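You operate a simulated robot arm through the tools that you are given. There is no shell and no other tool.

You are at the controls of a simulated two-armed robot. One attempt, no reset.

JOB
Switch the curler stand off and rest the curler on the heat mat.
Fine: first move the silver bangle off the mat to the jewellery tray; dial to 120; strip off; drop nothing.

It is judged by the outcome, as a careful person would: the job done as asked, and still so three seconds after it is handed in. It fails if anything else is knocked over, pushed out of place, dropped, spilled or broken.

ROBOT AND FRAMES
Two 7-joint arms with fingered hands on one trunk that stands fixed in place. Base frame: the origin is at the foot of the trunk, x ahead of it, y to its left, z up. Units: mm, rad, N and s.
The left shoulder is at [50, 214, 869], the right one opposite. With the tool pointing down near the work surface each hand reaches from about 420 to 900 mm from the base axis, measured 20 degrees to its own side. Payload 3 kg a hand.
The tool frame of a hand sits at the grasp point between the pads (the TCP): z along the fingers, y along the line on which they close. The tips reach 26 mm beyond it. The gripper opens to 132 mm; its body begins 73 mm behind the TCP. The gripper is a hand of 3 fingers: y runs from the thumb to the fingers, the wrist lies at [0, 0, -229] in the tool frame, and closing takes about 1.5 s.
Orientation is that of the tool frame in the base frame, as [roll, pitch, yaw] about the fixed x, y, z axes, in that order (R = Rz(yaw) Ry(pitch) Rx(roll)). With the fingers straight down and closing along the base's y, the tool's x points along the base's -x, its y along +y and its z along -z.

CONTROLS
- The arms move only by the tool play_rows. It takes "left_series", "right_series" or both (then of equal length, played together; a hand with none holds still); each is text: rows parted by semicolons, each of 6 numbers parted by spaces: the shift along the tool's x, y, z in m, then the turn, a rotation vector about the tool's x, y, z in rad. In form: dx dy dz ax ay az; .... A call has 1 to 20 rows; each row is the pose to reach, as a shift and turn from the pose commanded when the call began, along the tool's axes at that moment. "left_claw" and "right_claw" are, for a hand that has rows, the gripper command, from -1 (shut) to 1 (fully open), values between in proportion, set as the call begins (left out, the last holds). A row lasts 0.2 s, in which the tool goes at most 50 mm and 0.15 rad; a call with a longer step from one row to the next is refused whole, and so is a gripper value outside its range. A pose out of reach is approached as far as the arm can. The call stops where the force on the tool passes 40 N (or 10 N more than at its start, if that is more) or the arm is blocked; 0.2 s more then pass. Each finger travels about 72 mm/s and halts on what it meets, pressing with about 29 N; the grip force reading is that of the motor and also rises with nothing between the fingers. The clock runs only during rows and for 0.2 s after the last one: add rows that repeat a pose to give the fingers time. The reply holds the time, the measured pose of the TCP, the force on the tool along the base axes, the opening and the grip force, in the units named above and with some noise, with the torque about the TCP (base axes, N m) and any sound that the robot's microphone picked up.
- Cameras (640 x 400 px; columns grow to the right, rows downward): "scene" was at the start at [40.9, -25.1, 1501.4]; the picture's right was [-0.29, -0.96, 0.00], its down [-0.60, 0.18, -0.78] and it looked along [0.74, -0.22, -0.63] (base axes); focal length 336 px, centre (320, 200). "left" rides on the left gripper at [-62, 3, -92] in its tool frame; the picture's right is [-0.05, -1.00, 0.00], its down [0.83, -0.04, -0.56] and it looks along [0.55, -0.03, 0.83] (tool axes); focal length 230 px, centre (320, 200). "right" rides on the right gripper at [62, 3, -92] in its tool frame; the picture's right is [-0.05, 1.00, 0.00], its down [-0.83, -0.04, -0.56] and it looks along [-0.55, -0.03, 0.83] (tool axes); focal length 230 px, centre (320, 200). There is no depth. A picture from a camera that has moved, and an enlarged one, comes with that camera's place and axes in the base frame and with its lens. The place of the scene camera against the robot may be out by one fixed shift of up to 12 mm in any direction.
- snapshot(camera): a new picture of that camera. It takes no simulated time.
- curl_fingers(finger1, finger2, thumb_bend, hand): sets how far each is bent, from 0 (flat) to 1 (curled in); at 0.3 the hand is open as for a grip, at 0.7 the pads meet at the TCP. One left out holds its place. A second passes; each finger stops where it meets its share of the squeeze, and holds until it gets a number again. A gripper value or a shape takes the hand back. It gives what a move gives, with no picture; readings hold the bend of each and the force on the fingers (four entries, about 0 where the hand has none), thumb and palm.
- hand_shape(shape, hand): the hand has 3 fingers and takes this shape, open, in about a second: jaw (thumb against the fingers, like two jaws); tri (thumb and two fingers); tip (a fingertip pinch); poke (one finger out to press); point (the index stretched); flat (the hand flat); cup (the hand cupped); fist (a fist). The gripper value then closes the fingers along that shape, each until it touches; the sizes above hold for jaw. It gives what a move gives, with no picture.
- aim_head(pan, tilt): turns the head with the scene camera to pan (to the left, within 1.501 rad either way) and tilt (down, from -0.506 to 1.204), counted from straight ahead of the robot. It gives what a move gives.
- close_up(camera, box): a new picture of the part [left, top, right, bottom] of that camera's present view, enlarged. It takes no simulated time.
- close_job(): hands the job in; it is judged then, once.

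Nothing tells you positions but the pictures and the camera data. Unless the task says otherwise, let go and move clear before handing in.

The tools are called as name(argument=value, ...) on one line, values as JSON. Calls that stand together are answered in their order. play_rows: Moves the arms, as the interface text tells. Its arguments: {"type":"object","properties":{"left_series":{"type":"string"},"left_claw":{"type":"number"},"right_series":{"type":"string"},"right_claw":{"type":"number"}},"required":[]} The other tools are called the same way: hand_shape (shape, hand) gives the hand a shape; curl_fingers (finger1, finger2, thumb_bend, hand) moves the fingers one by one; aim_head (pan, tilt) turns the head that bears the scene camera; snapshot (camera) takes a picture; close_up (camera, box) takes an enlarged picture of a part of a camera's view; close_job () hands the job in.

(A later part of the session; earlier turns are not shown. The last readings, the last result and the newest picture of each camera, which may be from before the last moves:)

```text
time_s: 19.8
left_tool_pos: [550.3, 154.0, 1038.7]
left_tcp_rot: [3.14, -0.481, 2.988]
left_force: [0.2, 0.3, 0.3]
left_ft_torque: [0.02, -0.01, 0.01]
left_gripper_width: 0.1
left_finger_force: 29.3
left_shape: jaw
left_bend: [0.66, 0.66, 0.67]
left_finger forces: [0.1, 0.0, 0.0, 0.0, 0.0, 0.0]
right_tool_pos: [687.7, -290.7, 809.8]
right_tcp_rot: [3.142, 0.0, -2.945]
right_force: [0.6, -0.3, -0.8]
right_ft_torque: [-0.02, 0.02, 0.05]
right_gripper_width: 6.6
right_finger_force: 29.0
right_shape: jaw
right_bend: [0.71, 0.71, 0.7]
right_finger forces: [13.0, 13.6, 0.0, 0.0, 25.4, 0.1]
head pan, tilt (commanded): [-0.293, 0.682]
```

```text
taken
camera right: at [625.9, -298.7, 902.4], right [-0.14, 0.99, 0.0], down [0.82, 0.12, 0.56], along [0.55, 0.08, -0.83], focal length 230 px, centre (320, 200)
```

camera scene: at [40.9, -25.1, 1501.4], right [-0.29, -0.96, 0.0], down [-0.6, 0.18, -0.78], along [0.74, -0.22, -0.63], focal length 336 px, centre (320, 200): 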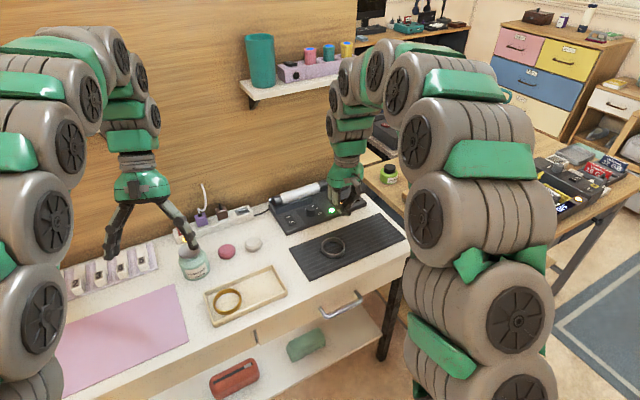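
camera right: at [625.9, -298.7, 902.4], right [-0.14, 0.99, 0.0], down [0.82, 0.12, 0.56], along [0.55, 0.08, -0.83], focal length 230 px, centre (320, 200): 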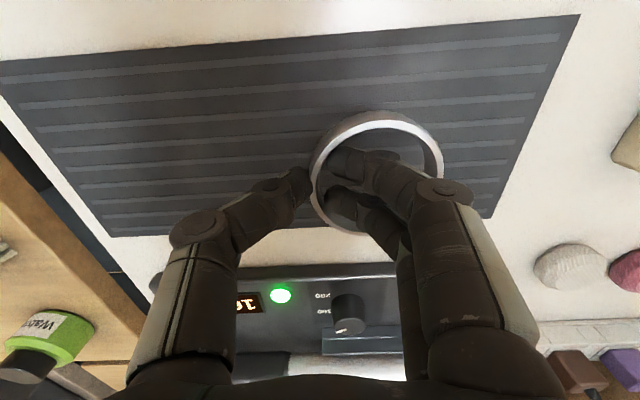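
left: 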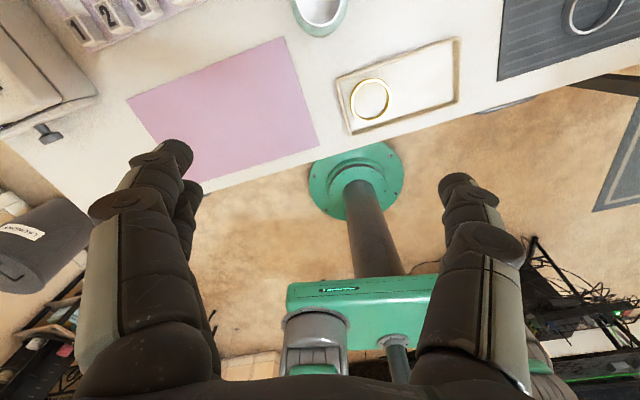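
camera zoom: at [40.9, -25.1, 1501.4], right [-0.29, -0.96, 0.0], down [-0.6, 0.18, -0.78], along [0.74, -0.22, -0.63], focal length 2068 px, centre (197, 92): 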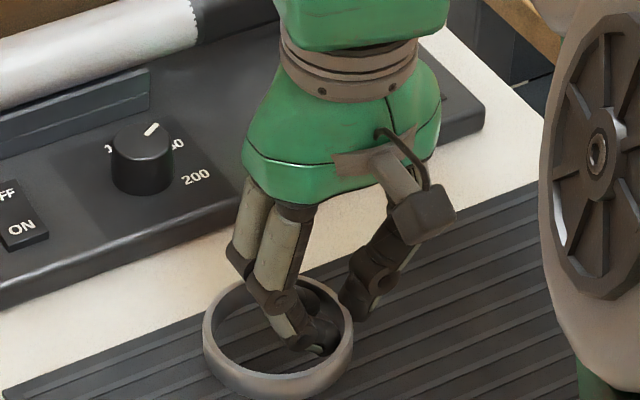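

The bangle is held securely. I carry it at a safe height toward the free right-hand part of the tray, and swing the left hand away to give room.

play_rows(right_series="0.002 0.015 -0.02 0 0 0; 0.005 0.045 -0.035 0 0 0; 0.008 0.075 -0.05 0 0 0; 0.011 0.105 -0.05 0 0 0; 0.015 0.14 -0.05 0 0 0; 0.018 0.17 -0.05 0 0 0; 0.021 0.2 -0.05 0 0 0; 0.025 0.23 -0.05 0 0 0; 0.0275 0.2563 -0.05 0 0 0; 0.0275 0.2563 -0.05 0 0 0", right_claw=-1, left_series="0 0.01 0 0 -0.05 0; 0 0.02 0 0 -0.1 0; 0 0.03 0 0 -0.15 0; 0 0.04 0 0 -0.2 0; 0 0.05 0 0 -0.25 0; 0 0.06 0 0 -0.3 0; 0 0.07 0 0 -0.35 0; 0 0.08 0 0 -0.4 0; 0 0.09 0 0 -0.45 0; 0 0.1 0 0 -0.48 0")

snapshot(camera="right")

snapshot(camera="scene")

snapshot(camera="left")

```text
time_s: 22.0
left_tool_pos: [566.0, 251.4, 1039.5]
left_tcp_rot: [-3.14, 0.002, 2.989]
left_force: [-0.7, -0.6, -1.1]
left_ft_torque: [0.0, 0.01, 0.03]
left_gripper_width: 0.0
left_finger_force: 29.0
left_shape: jaw
left_bend: [0.66, 0.66, 0.67]
left_finger forces: [0.1, 0.1, 0.0, 0.0, 0.1, 0.1]
right_tool_pos: [611.2, -44.6, 858.9]
right_tcp_rot: [-3.14, 0.0, -2.946]
right_force: [-0.3, 0.2, 0.5]
right_ft_torque: [0.0, 0.02, -0.03]
right_gripper_width: 6.5
right_finger_force: 28.9
right_shape: jaw
right_bend: [0.71, 0.71, 0.7]
right_finger forces: [13.3, 13.9, 0.1, 0.1, 25.3, 0.1]
head pan, tilt (commanded): [-0.293, 0.682]
```

```text
taken
camera right: at [549.2, -52.9, 953.2], right [-0.14, 0.99, 0.0], down [0.82, 0.12, 0.56], along [0.55, 0.08, -0.83], focal length 230 px, centre (320, 200)
```

right: 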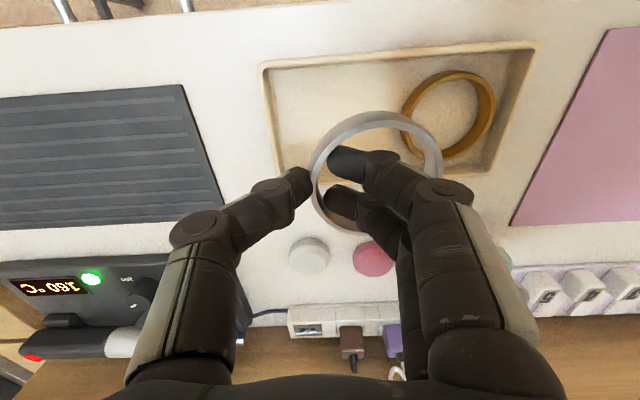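

```text
taken
camera scene: at [40.9, -25.1, 1501.4], right [-0.29, -0.96, 0.0], down [-0.6, 0.18, -0.78], along [0.74, -0.22, -0.63], focal length 336 px, centre (320, 200)
```

scene: 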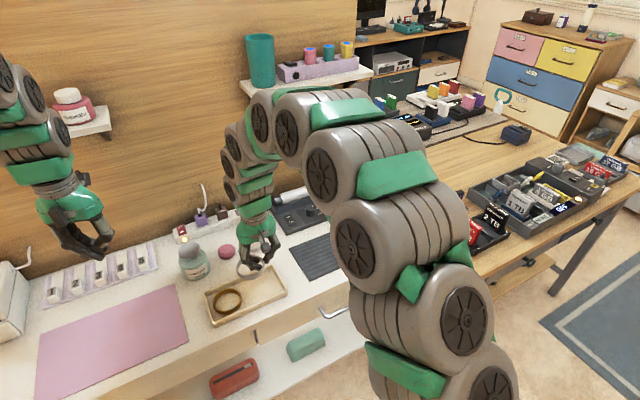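

```text
taken
camera left: at [625.9, 245.4, 1131.4], right [-0.1, -0.99, 0.0], down [-0.83, 0.08, 0.55], along [-0.55, 0.06, -0.83], focal length 230 px, centre (320, 200)
```

left: 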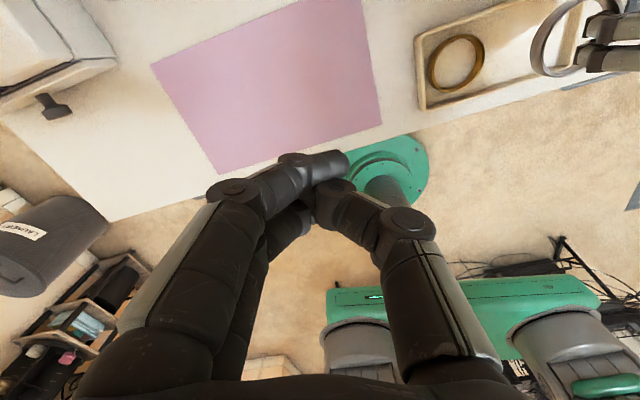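

I'm above the tray. I zoom in to locate its rim and the gold bangle precisely before lowering.

close_up(camera="right", box=[250, 30, 550, 220])

close_up(camera="scene", box=[200, 225, 300, 325])

close_up(camera="left", box=[400, 0, 640, 130])

```text
2.11 times, centred on (400, 125) of right
camera zoom: at [549.2, -52.9, 953.2], right [-0.14, 0.99, 0.0], down [0.82, 0.12, 0.56], along [0.55, 0.08, -0.83], focal length 484 px, centre (152, 358)
```

zoom: 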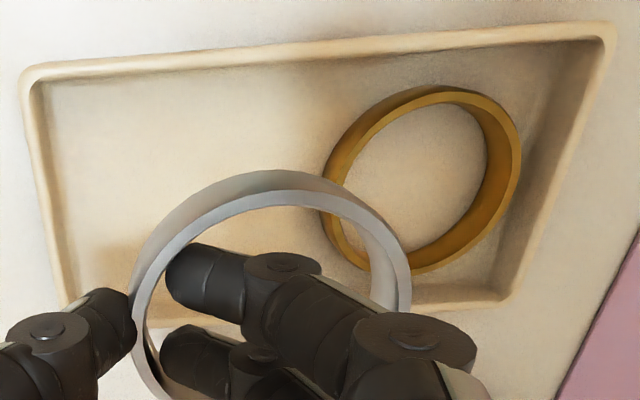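

```text
4.00 times, centred on (250, 275) of scene
camera zoom: at [40.9, -25.1, 1501.4], right [-0.29, -0.96, 0.0], down [-0.6, 0.18, -0.78], along [0.74, -0.22, -0.63], focal length 1344 px, centre (600, -100)
```

zoom: 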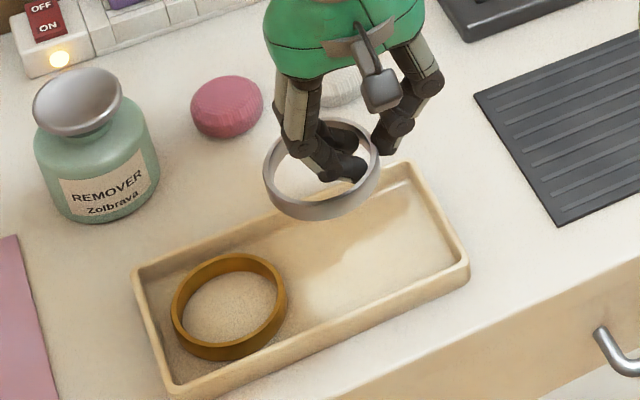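

```text
2.67 times, centred on (520, 65) of left
camera zoom: at [625.9, 245.4, 1131.4], right [-0.1, -0.99, 0.0], down [-0.83, 0.08, 0.55], along [-0.55, 0.06, -0.83], focal length 614 px, centre (-213, 560)
```

zoom: 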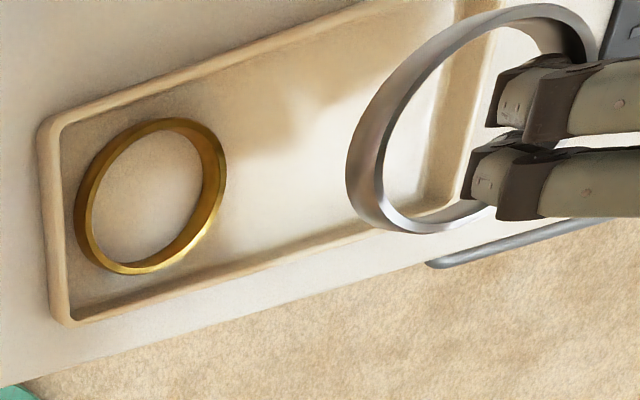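

The ring is about over the target spot, to the right of the gold bangle. I lower until it is just above rim height and check the clearances from there.

play_rows(right_series="0 0 0.012 0 0 0; 0 0 0.024 0 0 0; 0 0 0.036 0 0 0; 0 0 0.048 0 0 0; 0 0 0.057 0 0 0; 0 0 0.057 0 0 0")

close_up(camera="right", box=[200, 0, 600, 250])

close_up(camera="scene", box=[200, 245, 300, 325])

close_up(camera="left", box=[400, 0, 640, 130])

```text
time_s: 23.4
left_tool_pos: [565.3, 252.1, 1039.4]
left_tcp_rot: [3.141, 0.0, 2.989]
left_force: [0.7, -0.2, 1.5]
left_ft_torque: [0.01, 0.02, 0.0]
left_gripper_width: 0.0
left_finger_force: 28.4
left_shape: jaw
left_bend: [0.66, 0.66, 0.67]
left_finger forces: [0.1, 0.1, 0.0, 0.0, 0.0, 0.0]
right_tool_pos: [611.6, -46.4, 801.6]
right_tcp_rot: [-3.14, 0.0, -2.944]
right_force: [0.4, -0.4, 0.2]
right_ft_torque: [0.0, 0.0, -0.01]
right_gripper_width: 6.4
right_finger_force: 29.2
right_shape: jaw
right_bend: [0.71, 0.71, 0.7]
right_finger forces: [13.3, 14.0, 0.1, 0.1, 25.4, 0.1]
head pan, tilt (commanded): [-0.293, 0.682]
```

```text
1.60 times, centred on (400, 125) of right
camera zoom: at [548.7, -53.4, 895.4], right [-0.14, 0.99, 0.0], down [0.82, 0.12, 0.55], along [0.55, 0.08, -0.83], focal length 368 px, centre (192, 320)
```

zoom: 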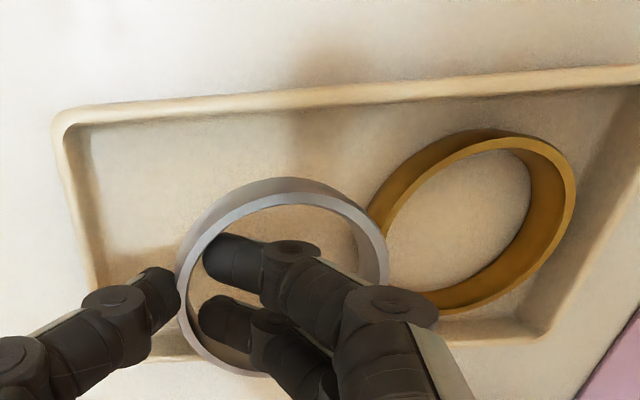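

```text
5.00 times, centred on (250, 285) of scene
camera zoom: at [40.9, -25.1, 1501.4], right [-0.29, -0.96, 0.0], down [-0.6, 0.18, -0.78], along [0.74, -0.22, -0.63], focal length 1680 px, centre (670, -225)
```

zoom: 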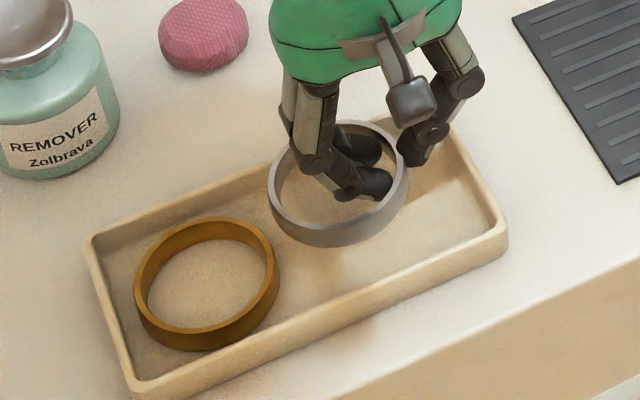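

```text
2.67 times, centred on (520, 65) of left
camera zoom: at [625.9, 245.1, 1131.3], right [-0.1, -0.99, 0.0], down [-0.83, 0.08, 0.56], along [-0.55, 0.06, -0.83], focal length 614 px, centre (-213, 560)
```

zoom: 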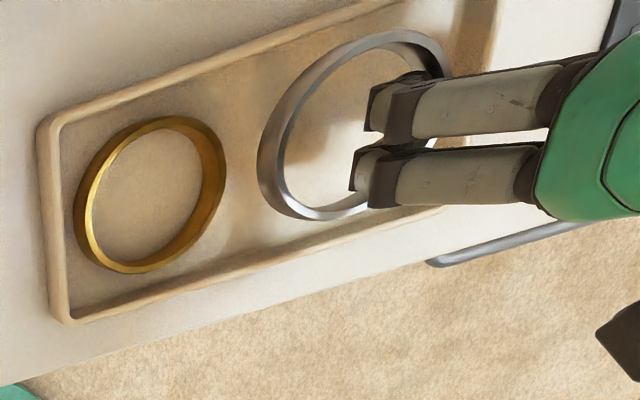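

Clearances look fine: about 9 mm to the gold bangle on the left, with the ring centred between the front and back walls. I nudge 3 mm left to give the thumb more room at the right wall and lower into the tray.

play_rows(right_series="0 0.003 0 0 0 0; 0 0.003 0.008 0 0 0; 0 0.003 0.015 0 0 0; 0 0.003 0.021 0 0 0; 0 0.003 0.025 0 0 0; 0 0.003 0.025 0 0 0")

close_up(camera="right", box=[200, 0, 600, 250])

close_up(camera="scene", box=[200, 245, 300, 325])

close_up(camera="left", box=[400, 0, 640, 130])

```text
time_s: 24.8
left_tool_pos: [565.8, 252.6, 1037.7]
left_tcp_rot: [3.141, 0.0, 2.987]
left_force: [-0.7, -0.7, 0.0]
left_ft_torque: [-0.02, -0.02, 0.01]
left_gripper_width: 0.2
left_finger_force: 28.8
left_shape: jaw
left_bend: [0.66, 0.66, 0.67]
left_finger forces: [0.1, 0.0, 0.0, 0.0, 0.0, 0.0]
right_tool_pos: [609.3, -42.4, 777.1]
right_tcp_rot: [-3.141, 0.001, -2.944]
right_force: [-1.0, -0.3, -0.6]
right_ft_torque: [-0.02, -0.03, -0.04]
right_gripper_width: 6.6
right_finger_force: 29.2
right_shape: jaw
right_bend: [0.71, 0.71, 0.7]
right_finger forces: [13.3, 14.1, 0.0, 0.0, 25.4, 0.1]
head pan, tilt (commanded): [-0.293, 0.682]
```

```text
1.60 times, centred on (400, 125) of right
camera zoom: at [547.9, -50.8, 870.8], right [-0.14, 0.99, 0.0], down [0.82, 0.12, 0.56], along [0.55, 0.08, -0.83], focal length 368 px, centre (192, 320)
```

zoom: 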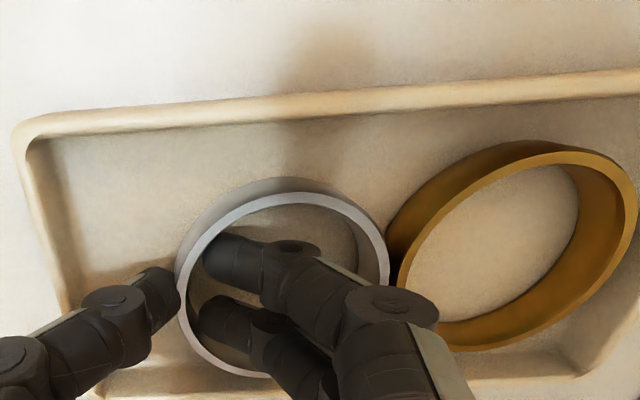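

```text
5.00 times, centred on (250, 285) of scene
camera zoom: at [40.9, -25.1, 1501.4], right [-0.29, -0.96, 0.0], down [-0.6, 0.18, -0.78], along [0.74, -0.22, -0.63], focal length 1680 px, centre (670, -225)
```

zoom: 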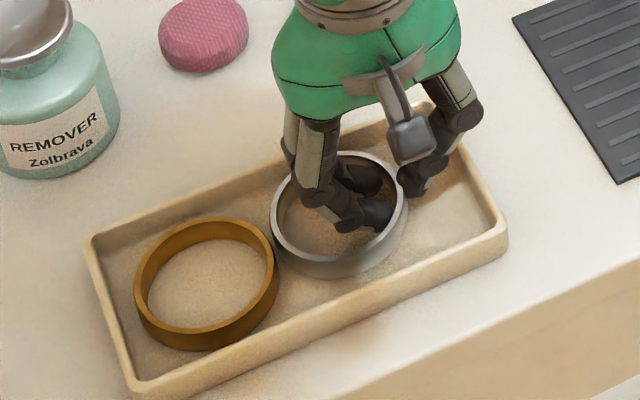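

```text
2.67 times, centred on (520, 65) of left
camera zoom: at [625.9, 245.1, 1131.3], right [-0.1, -0.99, 0.0], down [-0.83, 0.08, 0.55], along [-0.55, 0.06, -0.83], focal length 614 px, centre (-213, 560)
```

zoom: 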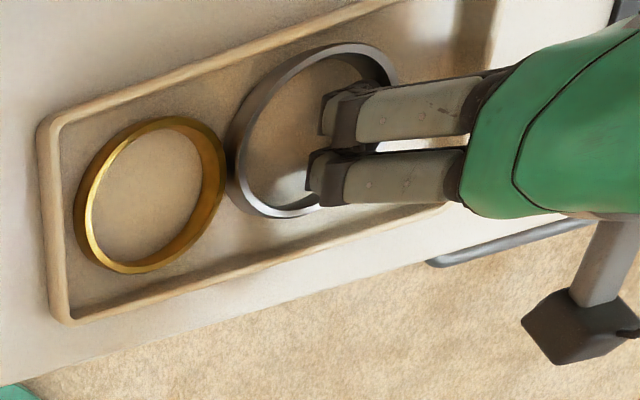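

The ring is inside the tray with roughly 6–9 mm to the gold bangle, and the gold one has not moved. I lower the last few millimetres in small steps, watching the force.

play_rows(right_series="0 0 0.001 0 0 0; 0 0 0.002 0 0 0; 0 0 0.003 0 0 0; 0 0 0.003 0 0 0")

play_rows(right_series="0 0 0.0005 0 0 0; 0 0 0.001 0 0 0; 0 0 0.001 0 0 0")

```text
time_s: 25.8
left_tool_pos: [565.7, 251.8, 1037.9]
left_tcp_rot: [3.14, 0.0, 2.989]
left_force: [0.1, 1.0, -0.5]
left_ft_torque: [0.05, -0.01, 0.01]
left_gripper_width: 0.1
left_finger_force: 28.8
left_shape: jaw
left_bend: [0.66, 0.66, 0.67]
left_finger forces: [0.0, 0.0, 0.0, 0.0, 0.0, 0.0]
right_tool_pos: [609.0, -43.5, 774.4]
right_tcp_rot: [3.141, -0.001, -2.946]
right_force: [0.3, -0.3, 0.6]
right_ft_torque: [0.0, 0.02, 0.02]
right_gripper_width: 6.5
right_finger_force: 28.7
right_shape: jaw
right_bend: [0.71, 0.71, 0.7]
right_finger forces: [13.5, 13.9, 0.1, 0.0, 25.5, 0.0]
head pan, tilt (commanded): [-0.293, 0.682]
```

```text
time_s: 26.6
left_tool_pos: [565.6, 252.2, 1038.4]
left_tcp_rot: [3.141, -0.001, 2.988]
left_force: [0.1, 0.6, -0.1]
left_ft_torque: [0.0, 0.02, -0.01]
left_gripper_width: 0.2
left_finger_force: 28.5
left_shape: jaw
left_bend: [0.66, 0.66, 0.67]
left_finger forces: [0.1, 0.0, 0.0, 0.0, 0.0, 0.0]
right_tool_pos: [610.1, -43.2, 772.4]
right_tcp_rot: [-3.141, 0.001, -2.945]
right_force: [-0.1, -0.3, 1.3]
right_ft_torque: [0.05, 0.03, 0.01]
right_gripper_width: 6.6
right_finger_force: 29.3
right_shape: jaw
right_bend: [0.72, 0.71, 0.7]
right_finger forces: [13.6, 14.2, 0.1, 0.0, 25.7, 0.0]
head pan, tilt (commanded): [-0.293, 0.682]
```

play_rows(right_series="0 0 0.0005 0 0 0; 0 0 0.001 0 0 0; 0 0 0.001 0 0 0")

close_up(camera="scene", box=[230, 255, 290, 300])

```text
time_s: 27.4
left_tool_pos: [565.4, 252.2, 1039.1]
left_tcp_rot: [-3.141, 0.001, 2.989]
left_force: [0.1, 0.3, -0.7]
left_ft_torque: [0.0, -0.02, 0.01]
left_gripper_width: 0.0
left_finger_force: 29.0
left_shape: jaw
left_bend: [0.66, 0.66, 0.67]
left_finger forces: [0.0, 0.1, 0.0, 0.0, 0.0, 0.0]
right_tool_pos: [609.6, -41.8, 772.4]
right_tcp_rot: [3.141, 0.001, -2.946]
right_force: [0.1, -0.9, 5.7]
right_ft_torque: [0.02, 0.02, -0.02]
right_gripper_width: 6.5
right_finger_force: 28.8
right_shape: jaw
right_bend: [0.72, 0.71, 0.7]
right_finger forces: [14.2, 14.3, 0.0, 0.0, 27.5, 0.0]
head pan, tilt (commanded): [-0.293, 0.682]
```

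```text
8.89 times, centred on (260, 278) of scene
camera zoom: at [40.9, -25.1, 1501.4], right [-0.29, -0.96, 0.0], down [-0.6, 0.18, -0.78], along [0.74, -0.22, -0.63], focal length 2987 px, centre (853, -489)
```

zoom: 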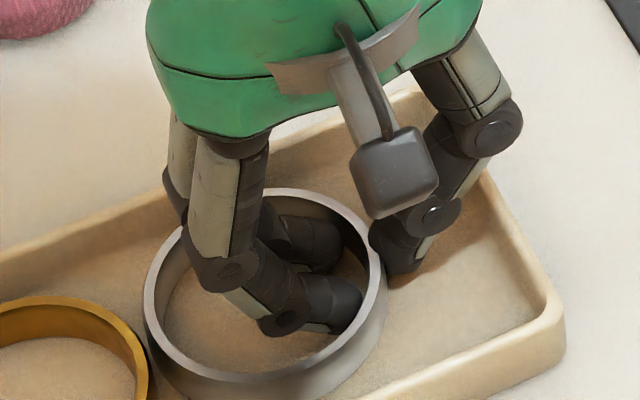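

The ring rests on the tray floor (5.7 N). I relieve the pressure and open only slightly, so the thumb stays clear of the tray wall.

play_rows(right_series="0 0 -0.0005 0 0 0; 0 0 -0.001 0 0 0; 0 0 -0.001 0 0 0; 0 0 -0.001 0 0 0", right_claw=-0.78)

close_up(camera="scene", box=[230, 255, 290, 300])

close_up(camera="right", box=[200, 0, 600, 250])

```text
time_s: 28.4
left_tool_pos: [564.9, 251.6, 1038.1]
left_tcp_rot: [3.141, 0.0, 2.988]
left_force: [-0.8, 0.0, -0.7]
left_ft_torque: [-0.01, -0.02, -0.01]
left_gripper_width: 0.2
left_finger_force: 29.1
left_shape: jaw
left_bend: [0.66, 0.66, 0.67]
left_finger forces: [0.1, 0.1, 0.0, 0.0, 0.0, 0.0]
right_tool_pos: [611.0, -43.1, 772.6]
right_tcp_rot: [3.141, 0.0, -2.945]
right_force: [0.3, 0.6, -0.3]
right_ft_torque: [0.02, 0.01, -0.02]
right_gripper_width: 14.4
right_finger_force: 0.1
right_shape: jaw
right_bend: [0.72, 0.72, 0.7]
right_finger forces: [0.1, 0.0, 0.1, 0.0, 0.1, 0.0]
head pan, tilt (commanded): [-0.293, 0.682]
```

```text
8.89 times, centred on (260, 278) of scene
camera zoom: at [40.9, -25.1, 1501.4], right [-0.29, -0.96, 0.0], down [-0.6, 0.18, -0.78], along [0.74, -0.22, -0.63], focal length 2987 px, centre (853, -489)
```

zoom: 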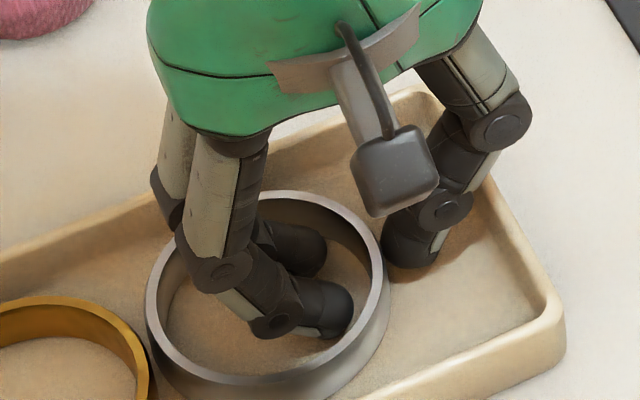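

```text
1.60 times, centred on (400, 125) of right
camera zoom: at [547.8, -50.7, 866.0], right [-0.14, 0.99, 0.0], down [0.82, 0.12, 0.56], along [0.55, 0.08, -0.83], focal length 368 px, centre (192, 320)
```

zoom: 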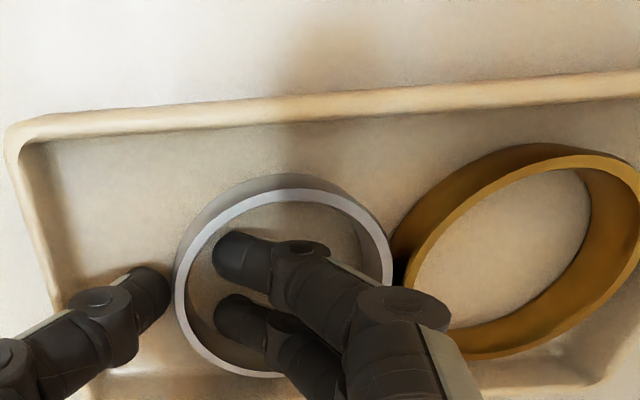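

The bangle is free in the tray. I lift straight up.

play_rows(right_series="0 0 -0.005 0 0 0; 0 0 -0.012 0 0 0; 0 0 -0.022 0 0 0; 0 0 -0.035 0 0 0; 0 0 -0.055 0 0 0; 0 0 -0.085 0 0 0; 0 0 -0.12 0 0 0; 0 0 -0.12 0 0 0")

snapshot(camera="right")

close_up(camera="scene", box=[190, 235, 310, 325])

```text
time_s: 30.2
left_tool_pos: [566.3, 251.6, 1037.7]
left_tcp_rot: [3.141, -0.001, 2.987]
left_force: [-0.4, 0.2, 0.2]
left_ft_torque: [-0.01, 0.02, 0.01]
left_gripper_width: 0.0
left_finger_force: 29.4
left_shape: jaw
left_bend: [0.66, 0.66, 0.67]
left_finger forces: [0.1, 0.1, 0.0, 0.0, 0.0, 0.0]
right_tool_pos: [610.7, -42.1, 891.5]
right_tcp_rot: [-3.141, 0.0, -2.945]
right_force: [-0.2, 0.3, 0.0]
right_ft_torque: [-0.01, 0.05, 0.01]
right_gripper_width: 14.4
right_finger_force: 0.0
right_shape: jaw
right_bend: [0.72, 0.72, 0.7]
right_finger forces: [0.1, 0.0, 0.0, 0.0, 0.0, 0.1]
head pan, tilt (commanded): [-0.293, 0.682]
```

```text
taken
camera right: at [548.4, -49.3, 984.2], right [-0.14, 0.99, 0.0], down [0.82, 0.12, 0.56], along [0.55, 0.08, -0.83], focal length 230 px, centre (320, 200)
```

right: 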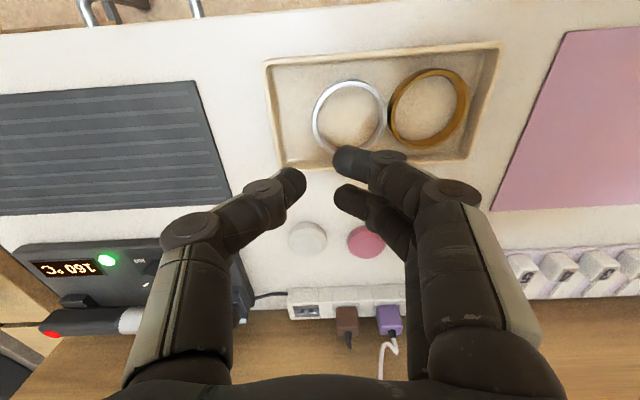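

```text
4.44 times, centred on (250, 280) of scene
camera zoom: at [40.9, -25.1, 1501.4], right [-0.29, -0.96, 0.0], down [-0.6, 0.18, -0.78], along [0.74, -0.22, -0.63], focal length 1493 px, centre (631, -156)
```

zoom: 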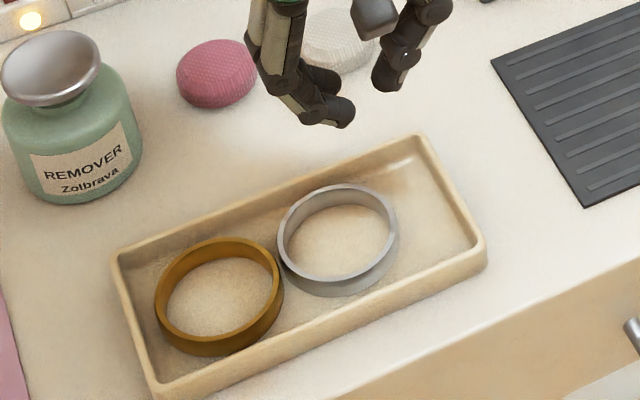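

The bangle lies flat in the tray beside the gold one, and nothing else moved. Next is the dial, so I move the right hand over to the stand at a safe height to measure the knob.

play_rows(right_series="-0.016 -0.032 -0.008 0 0 0; -0.032 -0.064 -0.008 0 0 0; -0.048 -0.096 -0.008 0 0 0; -0.064 -0.128 -0.008 0 0 0; -0.08 -0.16 -0.008 0 0 0; -0.096 -0.192 -0.008 0 0 0; -0.1124 -0.2243 -0.008 0 0 0; -0.1124 -0.2243 -0.008 0 0 0", right_claw=0.06)

snapshot(camera="right")

close_up(camera="right", box=[160, 120, 480, 320])

close_up(camera="scene", box=[260, 150, 380, 250])

```text
time_s: 32.0
left_tool_pos: [565.7, 252.5, 1038.3]
left_tcp_rot: [-3.141, 0.0, 2.989]
left_force: [-0.3, -0.5, 0.9]
left_ft_torque: [0.01, 0.02, -0.01]
left_gripper_width: 0.0
left_finger_force: 28.9
left_shape: jaw
left_bend: [0.66, 0.66, 0.67]
left_finger forces: [0.1, 0.1, 0.0, 0.1, 0.0, 0.1]
right_tool_pos: [763.3, -241.1, 904.1]
right_tcp_rot: [3.14, 0.0, -2.944]
right_force: [-0.3, 0.2, -0.1]
right_ft_torque: [-0.01, -0.02, 0.0]
right_gripper_width: 69.4
right_finger_force: 0.0
right_shape: jaw
right_bend: [0.72, 0.72, 0.7]
right_finger forces: [0.0, 0.0, 0.0, 0.0, 0.1, 0.1]
head pan, tilt (commanded): [-0.293, 0.682]
```

```text
taken
camera right: at [701.5, -248.6, 996.8], right [-0.14, 0.99, 0.0], down [0.82, 0.12, 0.56], along [0.55, 0.08, -0.83], focal length 230 px, centre (320, 200)
```

right: 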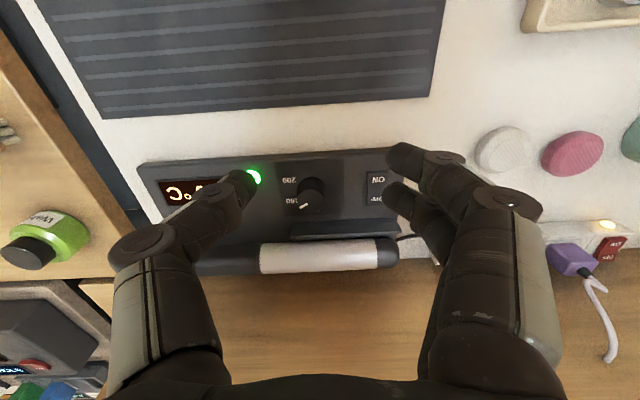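

```text
2.00 times, centred on (320, 220) of right
camera zoom: at [701.5, -248.6, 996.8], right [-0.14, 0.99, 0.0], down [0.82, 0.12, 0.56], along [0.55, 0.08, -0.83], focal length 460 px, centre (320, 160)
```

zoom: 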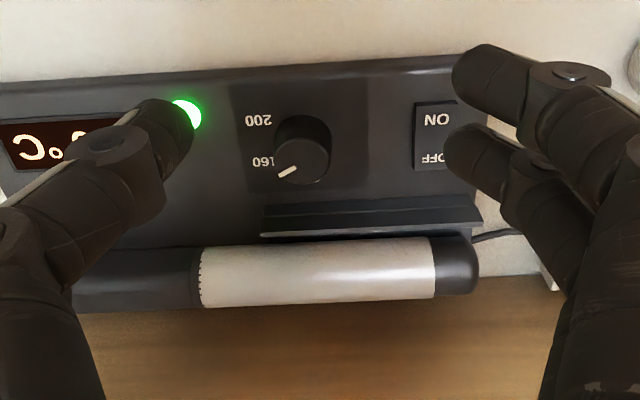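

```text
4.00 times, centred on (320, 200) of scene
camera zoom: at [40.9, -25.1, 1501.4], right [-0.29, -0.96, 0.0], down [-0.6, 0.18, -0.78], along [0.74, -0.22, -0.63], focal length 1344 px, centre (320, 200)
```

zoom: 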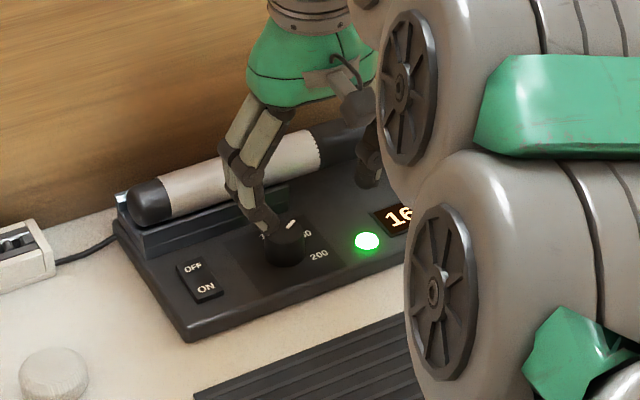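

Knob top is at about (843, -238, 781), the panel is at z ≈ 763, and the stand rocker is at about (828, -163). Labels run 200 → 160 → 120 counter-clockwise about 60° apart, so 120 is on the far side. I move over the knob at a hover and check the alignment.

play_rows(right_series="-0.02 -0.004 0.016 0 0 0; -0.04 -0.008 0.032 0 0 0; -0.06 -0.0115 0.048 0 0 0; -0.0789 -0.0151 0.064 0 0 0; -0.0789 -0.0151 0.064 0 0 0; -0.0789 -0.0151 0.064 0 0 0", right_claw=-0.18)

snapshot(camera="right")

close_up(camera="scene", box=[270, 150, 380, 240])

```text
time_s: 33.4
left_tool_pos: [565.5, 251.3, 1037.5]
left_tcp_rot: [-3.142, 0.0, 2.989]
left_force: [-0.2, -0.5, -0.4]
left_ft_torque: [0.01, -0.01, 0.04]
left_gripper_width: 0.1
left_finger_force: 29.1
left_shape: jaw
left_bend: [0.66, 0.66, 0.67]
left_finger forces: [0.1, 0.0, 0.0, 0.0, 0.0, 0.1]
right_tool_pos: [843.0, -240.1, 839.3]
right_tcp_rot: [-3.141, -0.001, -2.946]
right_force: [0.2, -0.4, -0.2]
right_ft_torque: [-0.01, 0.0, -0.01]
right_gripper_width: 54.5
right_finger_force: 0.1
right_shape: jaw
right_bend: [0.73, 0.73, 0.7]
right_finger forces: [0.0, 0.1, 0.0, 0.1, 0.0, 0.0]
head pan, tilt (commanded): [-0.293, 0.682]
```

```text
taken
camera right: at [782.0, -247.5, 931.9], right [-0.14, 0.99, 0.0], down [0.82, 0.12, 0.55], along [0.55, 0.08, -0.83], focal length 230 px, centre (320, 200)
```

right: 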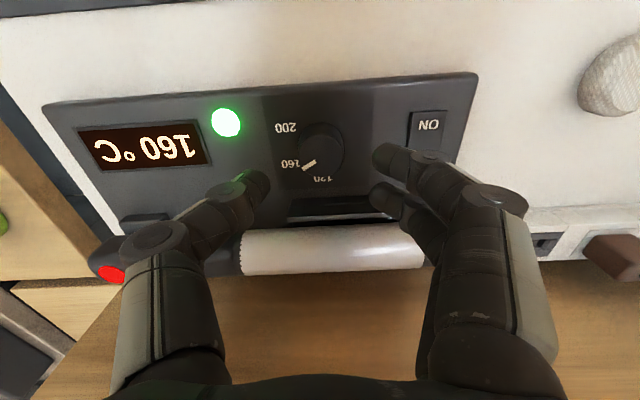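

```text
4.44 times, centred on (325, 195) of scene
camera zoom: at [40.9, -25.1, 1501.4], right [-0.29, -0.96, 0.0], down [-0.6, 0.18, -0.78], along [0.74, -0.22, -0.63], focal length 1493 px, centre (298, 222)
```

zoom: 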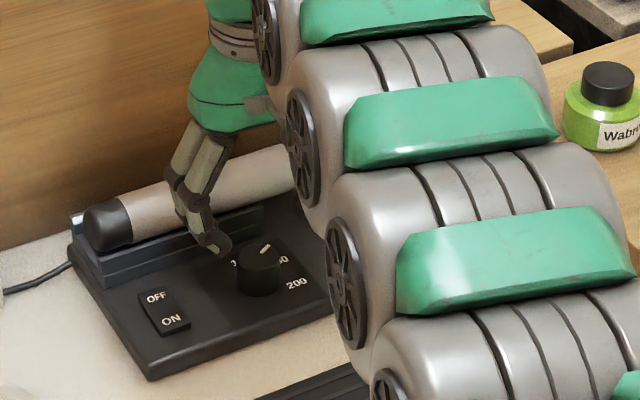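

The 120 mark is now visible on the far side of the knob, as expected. I zoom in to check centring.

close_up(camera="right", box=[220, 90, 420, 215])

```text
3.20 times, centred on (320, 152) of right
camera zoom: at [782.0, -247.5, 931.9], right [-0.14, 0.99, 0.0], down [0.82, 0.12, 0.55], along [0.55, 0.08, -0.83], focal length 736 px, centre (320, 352)
```

zoom: 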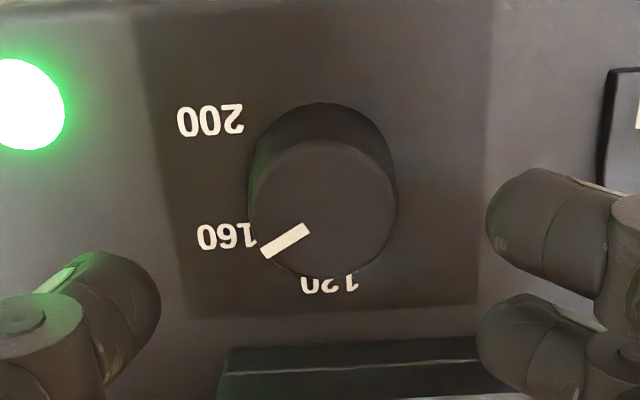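

Centring is good: knob centre about (844, -238), 32 mm across. I lower around the knob, stopping just above the panel.

play_rows(right_series="-0.001 0 0.01 0 0 0; -0.001 0 0.02 0 0 0; -0.001 0 0.03 0 0 0; -0.001 0 0.038 0 0 0; -0.001 0 0.043 0 0 0; -0.001 0 0.043 0 0 0")

snapshot(camera="right")

close_up(camera="scene", box=[270, 150, 380, 240])

```text
time_s: 34.8
left_tool_pos: [565.0, 253.6, 1039.0]
left_tcp_rot: [-3.14, 0.0, 2.987]
left_force: [0.0, -0.2, 0.7]
left_ft_torque: [0.01, 0.01, -0.04]
left_gripper_width: 0.1
left_finger_force: 29.6
left_shape: jaw
left_bend: [0.66, 0.66, 0.67]
left_finger forces: [0.0, 0.0, 0.0, 0.0, 0.0, 0.0]
right_tool_pos: [845.0, -238.8, 795.0]
right_tcp_rot: [-3.14, 0.0, -2.945]
right_force: [0.0, 0.2, 1.2]
right_ft_torque: [0.02, -0.04, -0.01]
right_gripper_width: 54.4
right_finger_force: 0.1
right_shape: jaw
right_bend: [0.73, 0.73, 0.7]
right_finger forces: [0.0, 0.1, 0.1, 0.0, 0.1, 0.1]
head pan, tilt (commanded): [-0.293, 0.682]
```

```text
taken
camera right: at [783.4, -248.0, 888.4], right [-0.14, 0.99, 0.0], down [0.82, 0.12, 0.55], along [0.55, 0.08, -0.83], focal length 230 px, centre (320, 200)
```

right: 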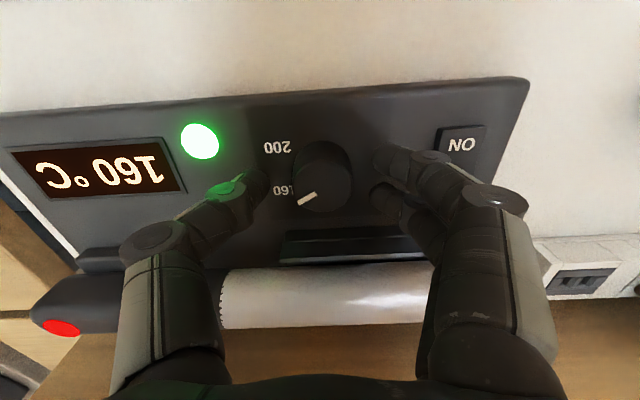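

```text
4.44 times, centred on (325, 195) of scene
camera zoom: at [40.9, -25.1, 1501.4], right [-0.29, -0.96, 0.0], down [-0.6, 0.18, -0.78], along [0.74, -0.22, -0.63], focal length 1493 px, centre (298, 222)
```

zoom: 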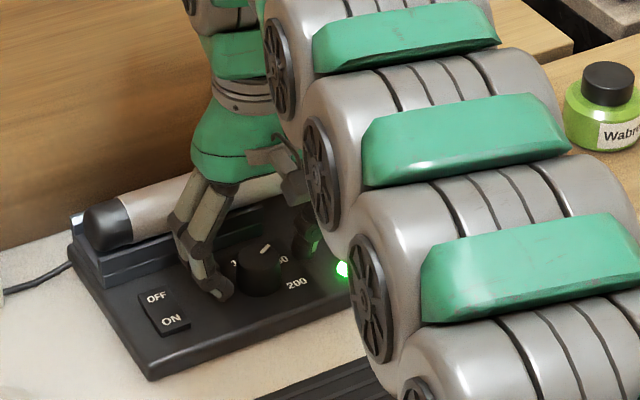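

The knob sits centrally between thumb and fingers. I lower 2 mm more and close on it gently.

play_rows(right_series="0 0 0.001 0 0 0; 0 0 0.002 0 0 0; 0 0 0.002 0 0 0")

play_rows(right_series="0 0 0 0 0 0; 0 0 0 0 0 0; 0 0 0 0 0 0; 0 0 0 0 0 0; 0 0 0 0 0 0", right_claw=-1)

close_up(camera="right", box=[160, 90, 480, 290])

```text
time_s: 35.6
left_tool_pos: [565.7, 251.6, 1039.0]
left_tcp_rot: [-3.141, 0.0, 2.988]
left_force: [0.5, -0.4, -0.4]
left_ft_torque: [0.01, -0.01, 0.01]
left_gripper_width: 0.2
left_finger_force: 29.2
left_shape: jaw
left_bend: [0.66, 0.66, 0.67]
left_finger forces: [0.1, 0.0, 0.0, 0.1, 0.1, 0.0]
right_tool_pos: [845.6, -240.1, 792.9]
right_tcp_rot: [-3.141, -0.001, -2.946]
right_force: [-0.5, -0.8, 0.0]
right_ft_torque: [0.02, -0.04, 0.0]
right_gripper_width: 54.7
right_finger_force: 0.0
right_shape: jaw
right_bend: [0.73, 0.73, 0.7]
right_finger forces: [0.0, 0.0, 0.1, 0.0, 0.0, 0.0]
head pan, tilt (commanded): [-0.293, 0.682]
```

```text
time_s: 36.8
left_tool_pos: [566.7, 252.1, 1037.1]
left_tcp_rot: [3.141, -0.001, 2.987]
left_force: [-0.6, -0.5, -0.4]
left_ft_torque: [-0.04, -0.01, 0.01]
left_gripper_width: 0.1
left_finger_force: 28.9
left_shape: jaw
left_bend: [0.66, 0.66, 0.67]
left_finger forces: [0.0, 0.1, 0.0, 0.0, 0.1, 0.1]
right_tool_pos: [844.0, -241.0, 792.3]
right_tcp_rot: [-3.14, -0.001, -2.946]
right_force: [0.2, -1.1, -3.9]
right_ft_torque: [0.03, 0.03, -0.01]
right_gripper_width: 23.3
right_finger_force: 29.5
right_shape: jaw
right_bend: [0.73, 0.73, 0.7]
right_finger forces: [13.3, 13.3, 0.0, 0.0, 26.0, 0.0]
head pan, tilt (commanded): [-0.293, 0.682]
```

```text
2.00 times, centred on (320, 190) of right
camera zoom: at [783.7, -248.3, 886.3], right [-0.14, 0.99, 0.0], down [0.82, 0.12, 0.56], along [0.55, 0.08, -0.83], focal length 460 px, centre (320, 220)
```

zoom: 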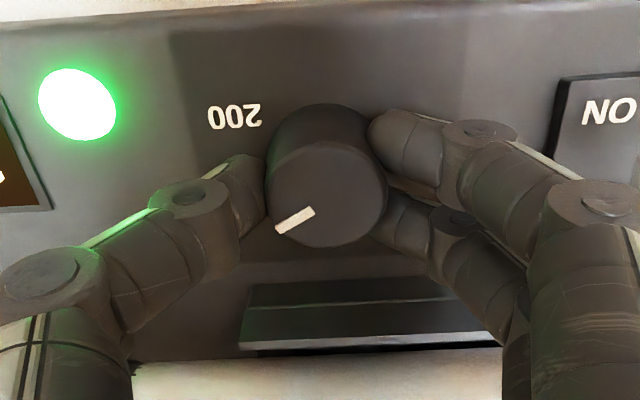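

The knob is gripped evenly. I turn it counter-clockwise about 20° first and check that it follows.

play_rows(right_series="-0.0002 0 0 0 0 -0.0875; -0.0004 0 0 0 0 -0.175; -0.0006 0.0001 0 0 0 -0.2625; -0.0008 0.0001 0 0 0 -0.35; -0.0008 0.0001 0 0 0 -0.35")

snapshot(camera="right")

close_up(camera="right", box=[160, 90, 480, 290])

```text
time_s: 38.0
left_tool_pos: [565.1, 252.2, 1038.5]
left_tcp_rot: [3.14, 0.001, 2.988]
left_force: [0.2, 0.0, -0.1]
left_ft_torque: [-0.05, -0.04, 0.0]
left_gripper_width: 0.0
left_finger_force: 29.1
left_shape: jaw
left_bend: [0.66, 0.66, 0.67]
left_finger forces: [0.0, 0.0, 0.0, 0.0, 0.0, 0.0]
right_tool_pos: [845.6, -240.7, 792.4]
right_tcp_rot: [3.141, -0.001, -2.595]
right_force: [-5.8, -2.6, 11.7]
right_ft_torque: [-0.03, 0.14, -0.04]
right_gripper_width: 23.5
right_finger_force: 29.0
right_shape: jaw
right_bend: [0.73, 0.73, 0.7]
right_finger forces: [17.2, 13.6, 0.0, 0.0, 29.4, 0.1]
head pan, tilt (commanded): [-0.293, 0.682]
```

```text
taken
camera right: at [791.3, -268.1, 885.5], right [-0.47, 0.88, 0.0], down [0.73, 0.4, 0.56], along [0.49, 0.26, -0.83], focal length 230 px, centre (320, 200)
```

right: 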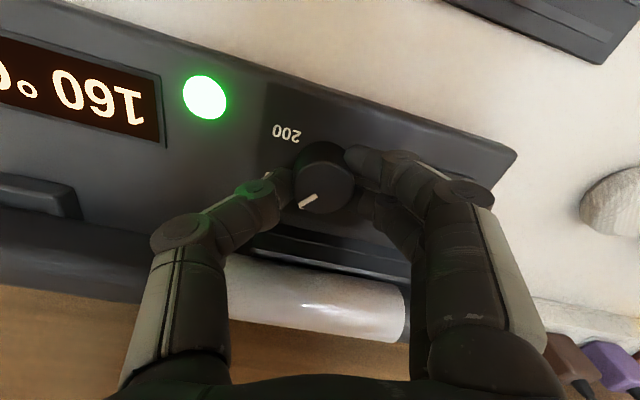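

```text
2.00 times, centred on (320, 190) of right
camera zoom: at [791.3, -268.1, 885.5], right [-0.47, 0.88, 0.0], down [0.73, 0.4, 0.56], along [0.49, 0.26, -0.83], focal length 460 px, centre (320, 220)
```

zoom: 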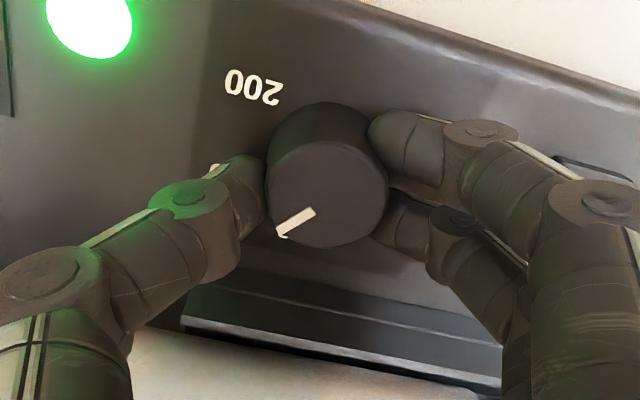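

The knob follows the hand (pointer fixed relative to the fingers), though the display still reads 160. I keep turning another 20°.

play_rows(right_series="-0.0002 0 -0.0003 0 0 -0.0875; -0.0004 0 -0.0005 0 0 -0.175; -0.0006 0.0001 -0.0005 0 0 -0.2625; -0.0008 0.0001 -0.0005 0 0 -0.35; -0.0008 0.0001 -0.0005 0 0 -0.35")

snapshot(camera="right")

close_up(camera="right", box=[160, 90, 480, 290])

```text
time_s: 39.2
left_tool_pos: [565.4, 252.6, 1038.9]
left_tcp_rot: [-3.141, 0.0, 2.988]
left_force: [-0.5, -0.3, -0.3]
left_ft_torque: [-0.01, -0.02, 0.03]
left_gripper_width: 0.0
left_finger_force: 29.1
left_shape: jaw
left_bend: [0.66, 0.66, 0.67]
left_finger forces: [0.0, 0.0, 0.0, 0.0, 0.0, 0.0]
right_tool_pos: [846.1, -238.3, 792.9]
right_tcp_rot: [3.14, -0.002, -2.247]
right_force: [-6.0, -1.1, -0.5]
right_ft_torque: [0.01, 0.14, 0.01]
right_gripper_width: 23.6
right_finger_force: 28.9
right_shape: jaw
right_bend: [0.73, 0.73, 0.7]
right_finger forces: [17.0, 14.1, 0.0, 0.0, 26.3, 0.1]
head pan, tilt (commanded): [-0.293, 0.682]
```

```text
taken
camera right: at [804.9, -284.3, 886.0], right [-0.75, 0.66, 0.0], down [0.55, 0.62, 0.56], along [0.37, 0.42, -0.83], focal length 230 px, centre (320, 200)
```

right: 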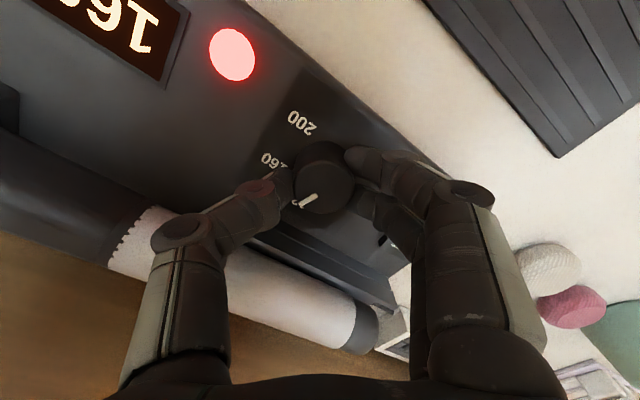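

```text
2.00 times, centred on (320, 190) of right
camera zoom: at [804.9, -284.3, 886.0], right [-0.75, 0.66, 0.0], down [0.55, 0.62, 0.56], along [0.37, 0.42, -0.83], focal length 460 px, centre (320, 220)
```

zoom: 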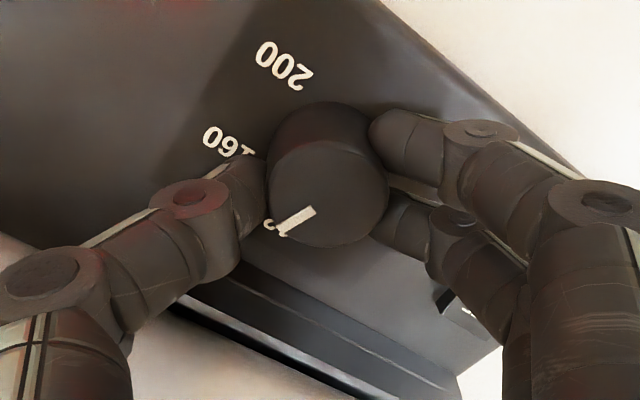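

The light changed to red and the pointer has passed 160, nearing 120. I continue the last 20°.

play_rows(right_series="-0.0002 0 0 0 0 -0.0875; -0.0004 0 0 0 0 -0.175; -0.0006 0.0001 0 0 0 -0.2625; -0.0008 0.0001 0 0 0 -0.345; -0.0008 0.0001 0 0 0 -0.345")

snapshot(camera="right")

close_up(camera="right", box=[160, 90, 480, 290])

snapshot(camera="scene")

```text
time_s: 40.4
left_tool_pos: [566.8, 252.4, 1039.6]
left_tcp_rot: [-3.14, 0.001, 2.989]
left_force: [-0.5, -0.5, -0.4]
left_ft_torque: [-0.02, 0.0, 0.0]
left_gripper_width: 0.2
left_finger_force: 28.7
left_shape: jaw
left_bend: [0.66, 0.66, 0.67]
left_finger forces: [0.0, 0.0, 0.0, 0.1, 0.0, 0.0]
right_tool_pos: [846.9, -240.0, 793.4]
right_tcp_rot: [-3.141, 0.0, -1.898]
right_force: [-5.8, 3.4, -3.4]
right_ft_torque: [0.05, 0.16, -0.05]
right_gripper_width: 22.9
right_finger_force: 29.1
right_shape: jaw
right_bend: [0.73, 0.73, 0.7]
right_finger forces: [16.4, 17.3, 0.1, 0.1, 24.9, 0.1]
head pan, tilt (commanded): [-0.293, 0.682]
```

```text
taken
camera right: at [823.2, -295.1, 886.3], right [-0.93, 0.37, 0.0], down [0.31, 0.77, 0.56], along [0.21, 0.52, -0.83], focal length 230 px, centre (320, 200)
```

right: 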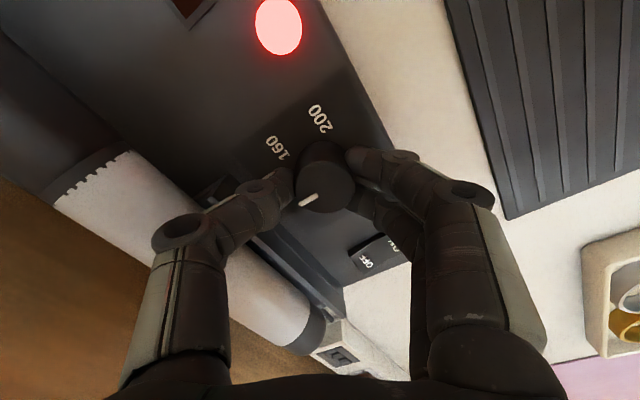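

```text
2.00 times, centred on (320, 190) of right
camera zoom: at [823.2, -295.1, 886.3], right [-0.93, 0.37, 0.0], down [0.31, 0.77, 0.56], along [0.21, 0.52, -0.83], focal length 460 px, centre (320, 220)
```

zoom: 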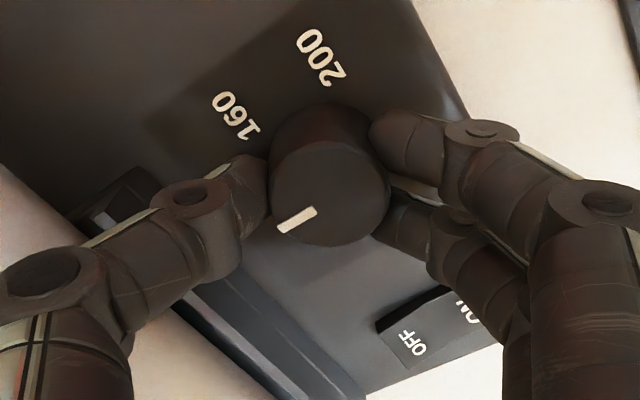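

```text
taken
camera scene: at [40.9, -25.1, 1501.4], right [-0.29, -0.96, 0.0], down [-0.6, 0.18, -0.78], along [0.74, -0.22, -0.63], focal length 336 px, centre (320, 200)
```

scene: 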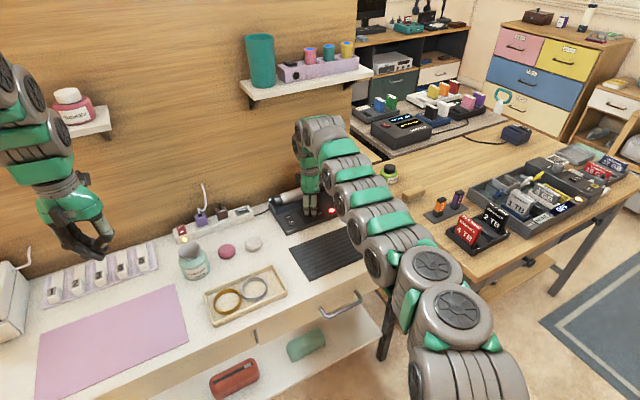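

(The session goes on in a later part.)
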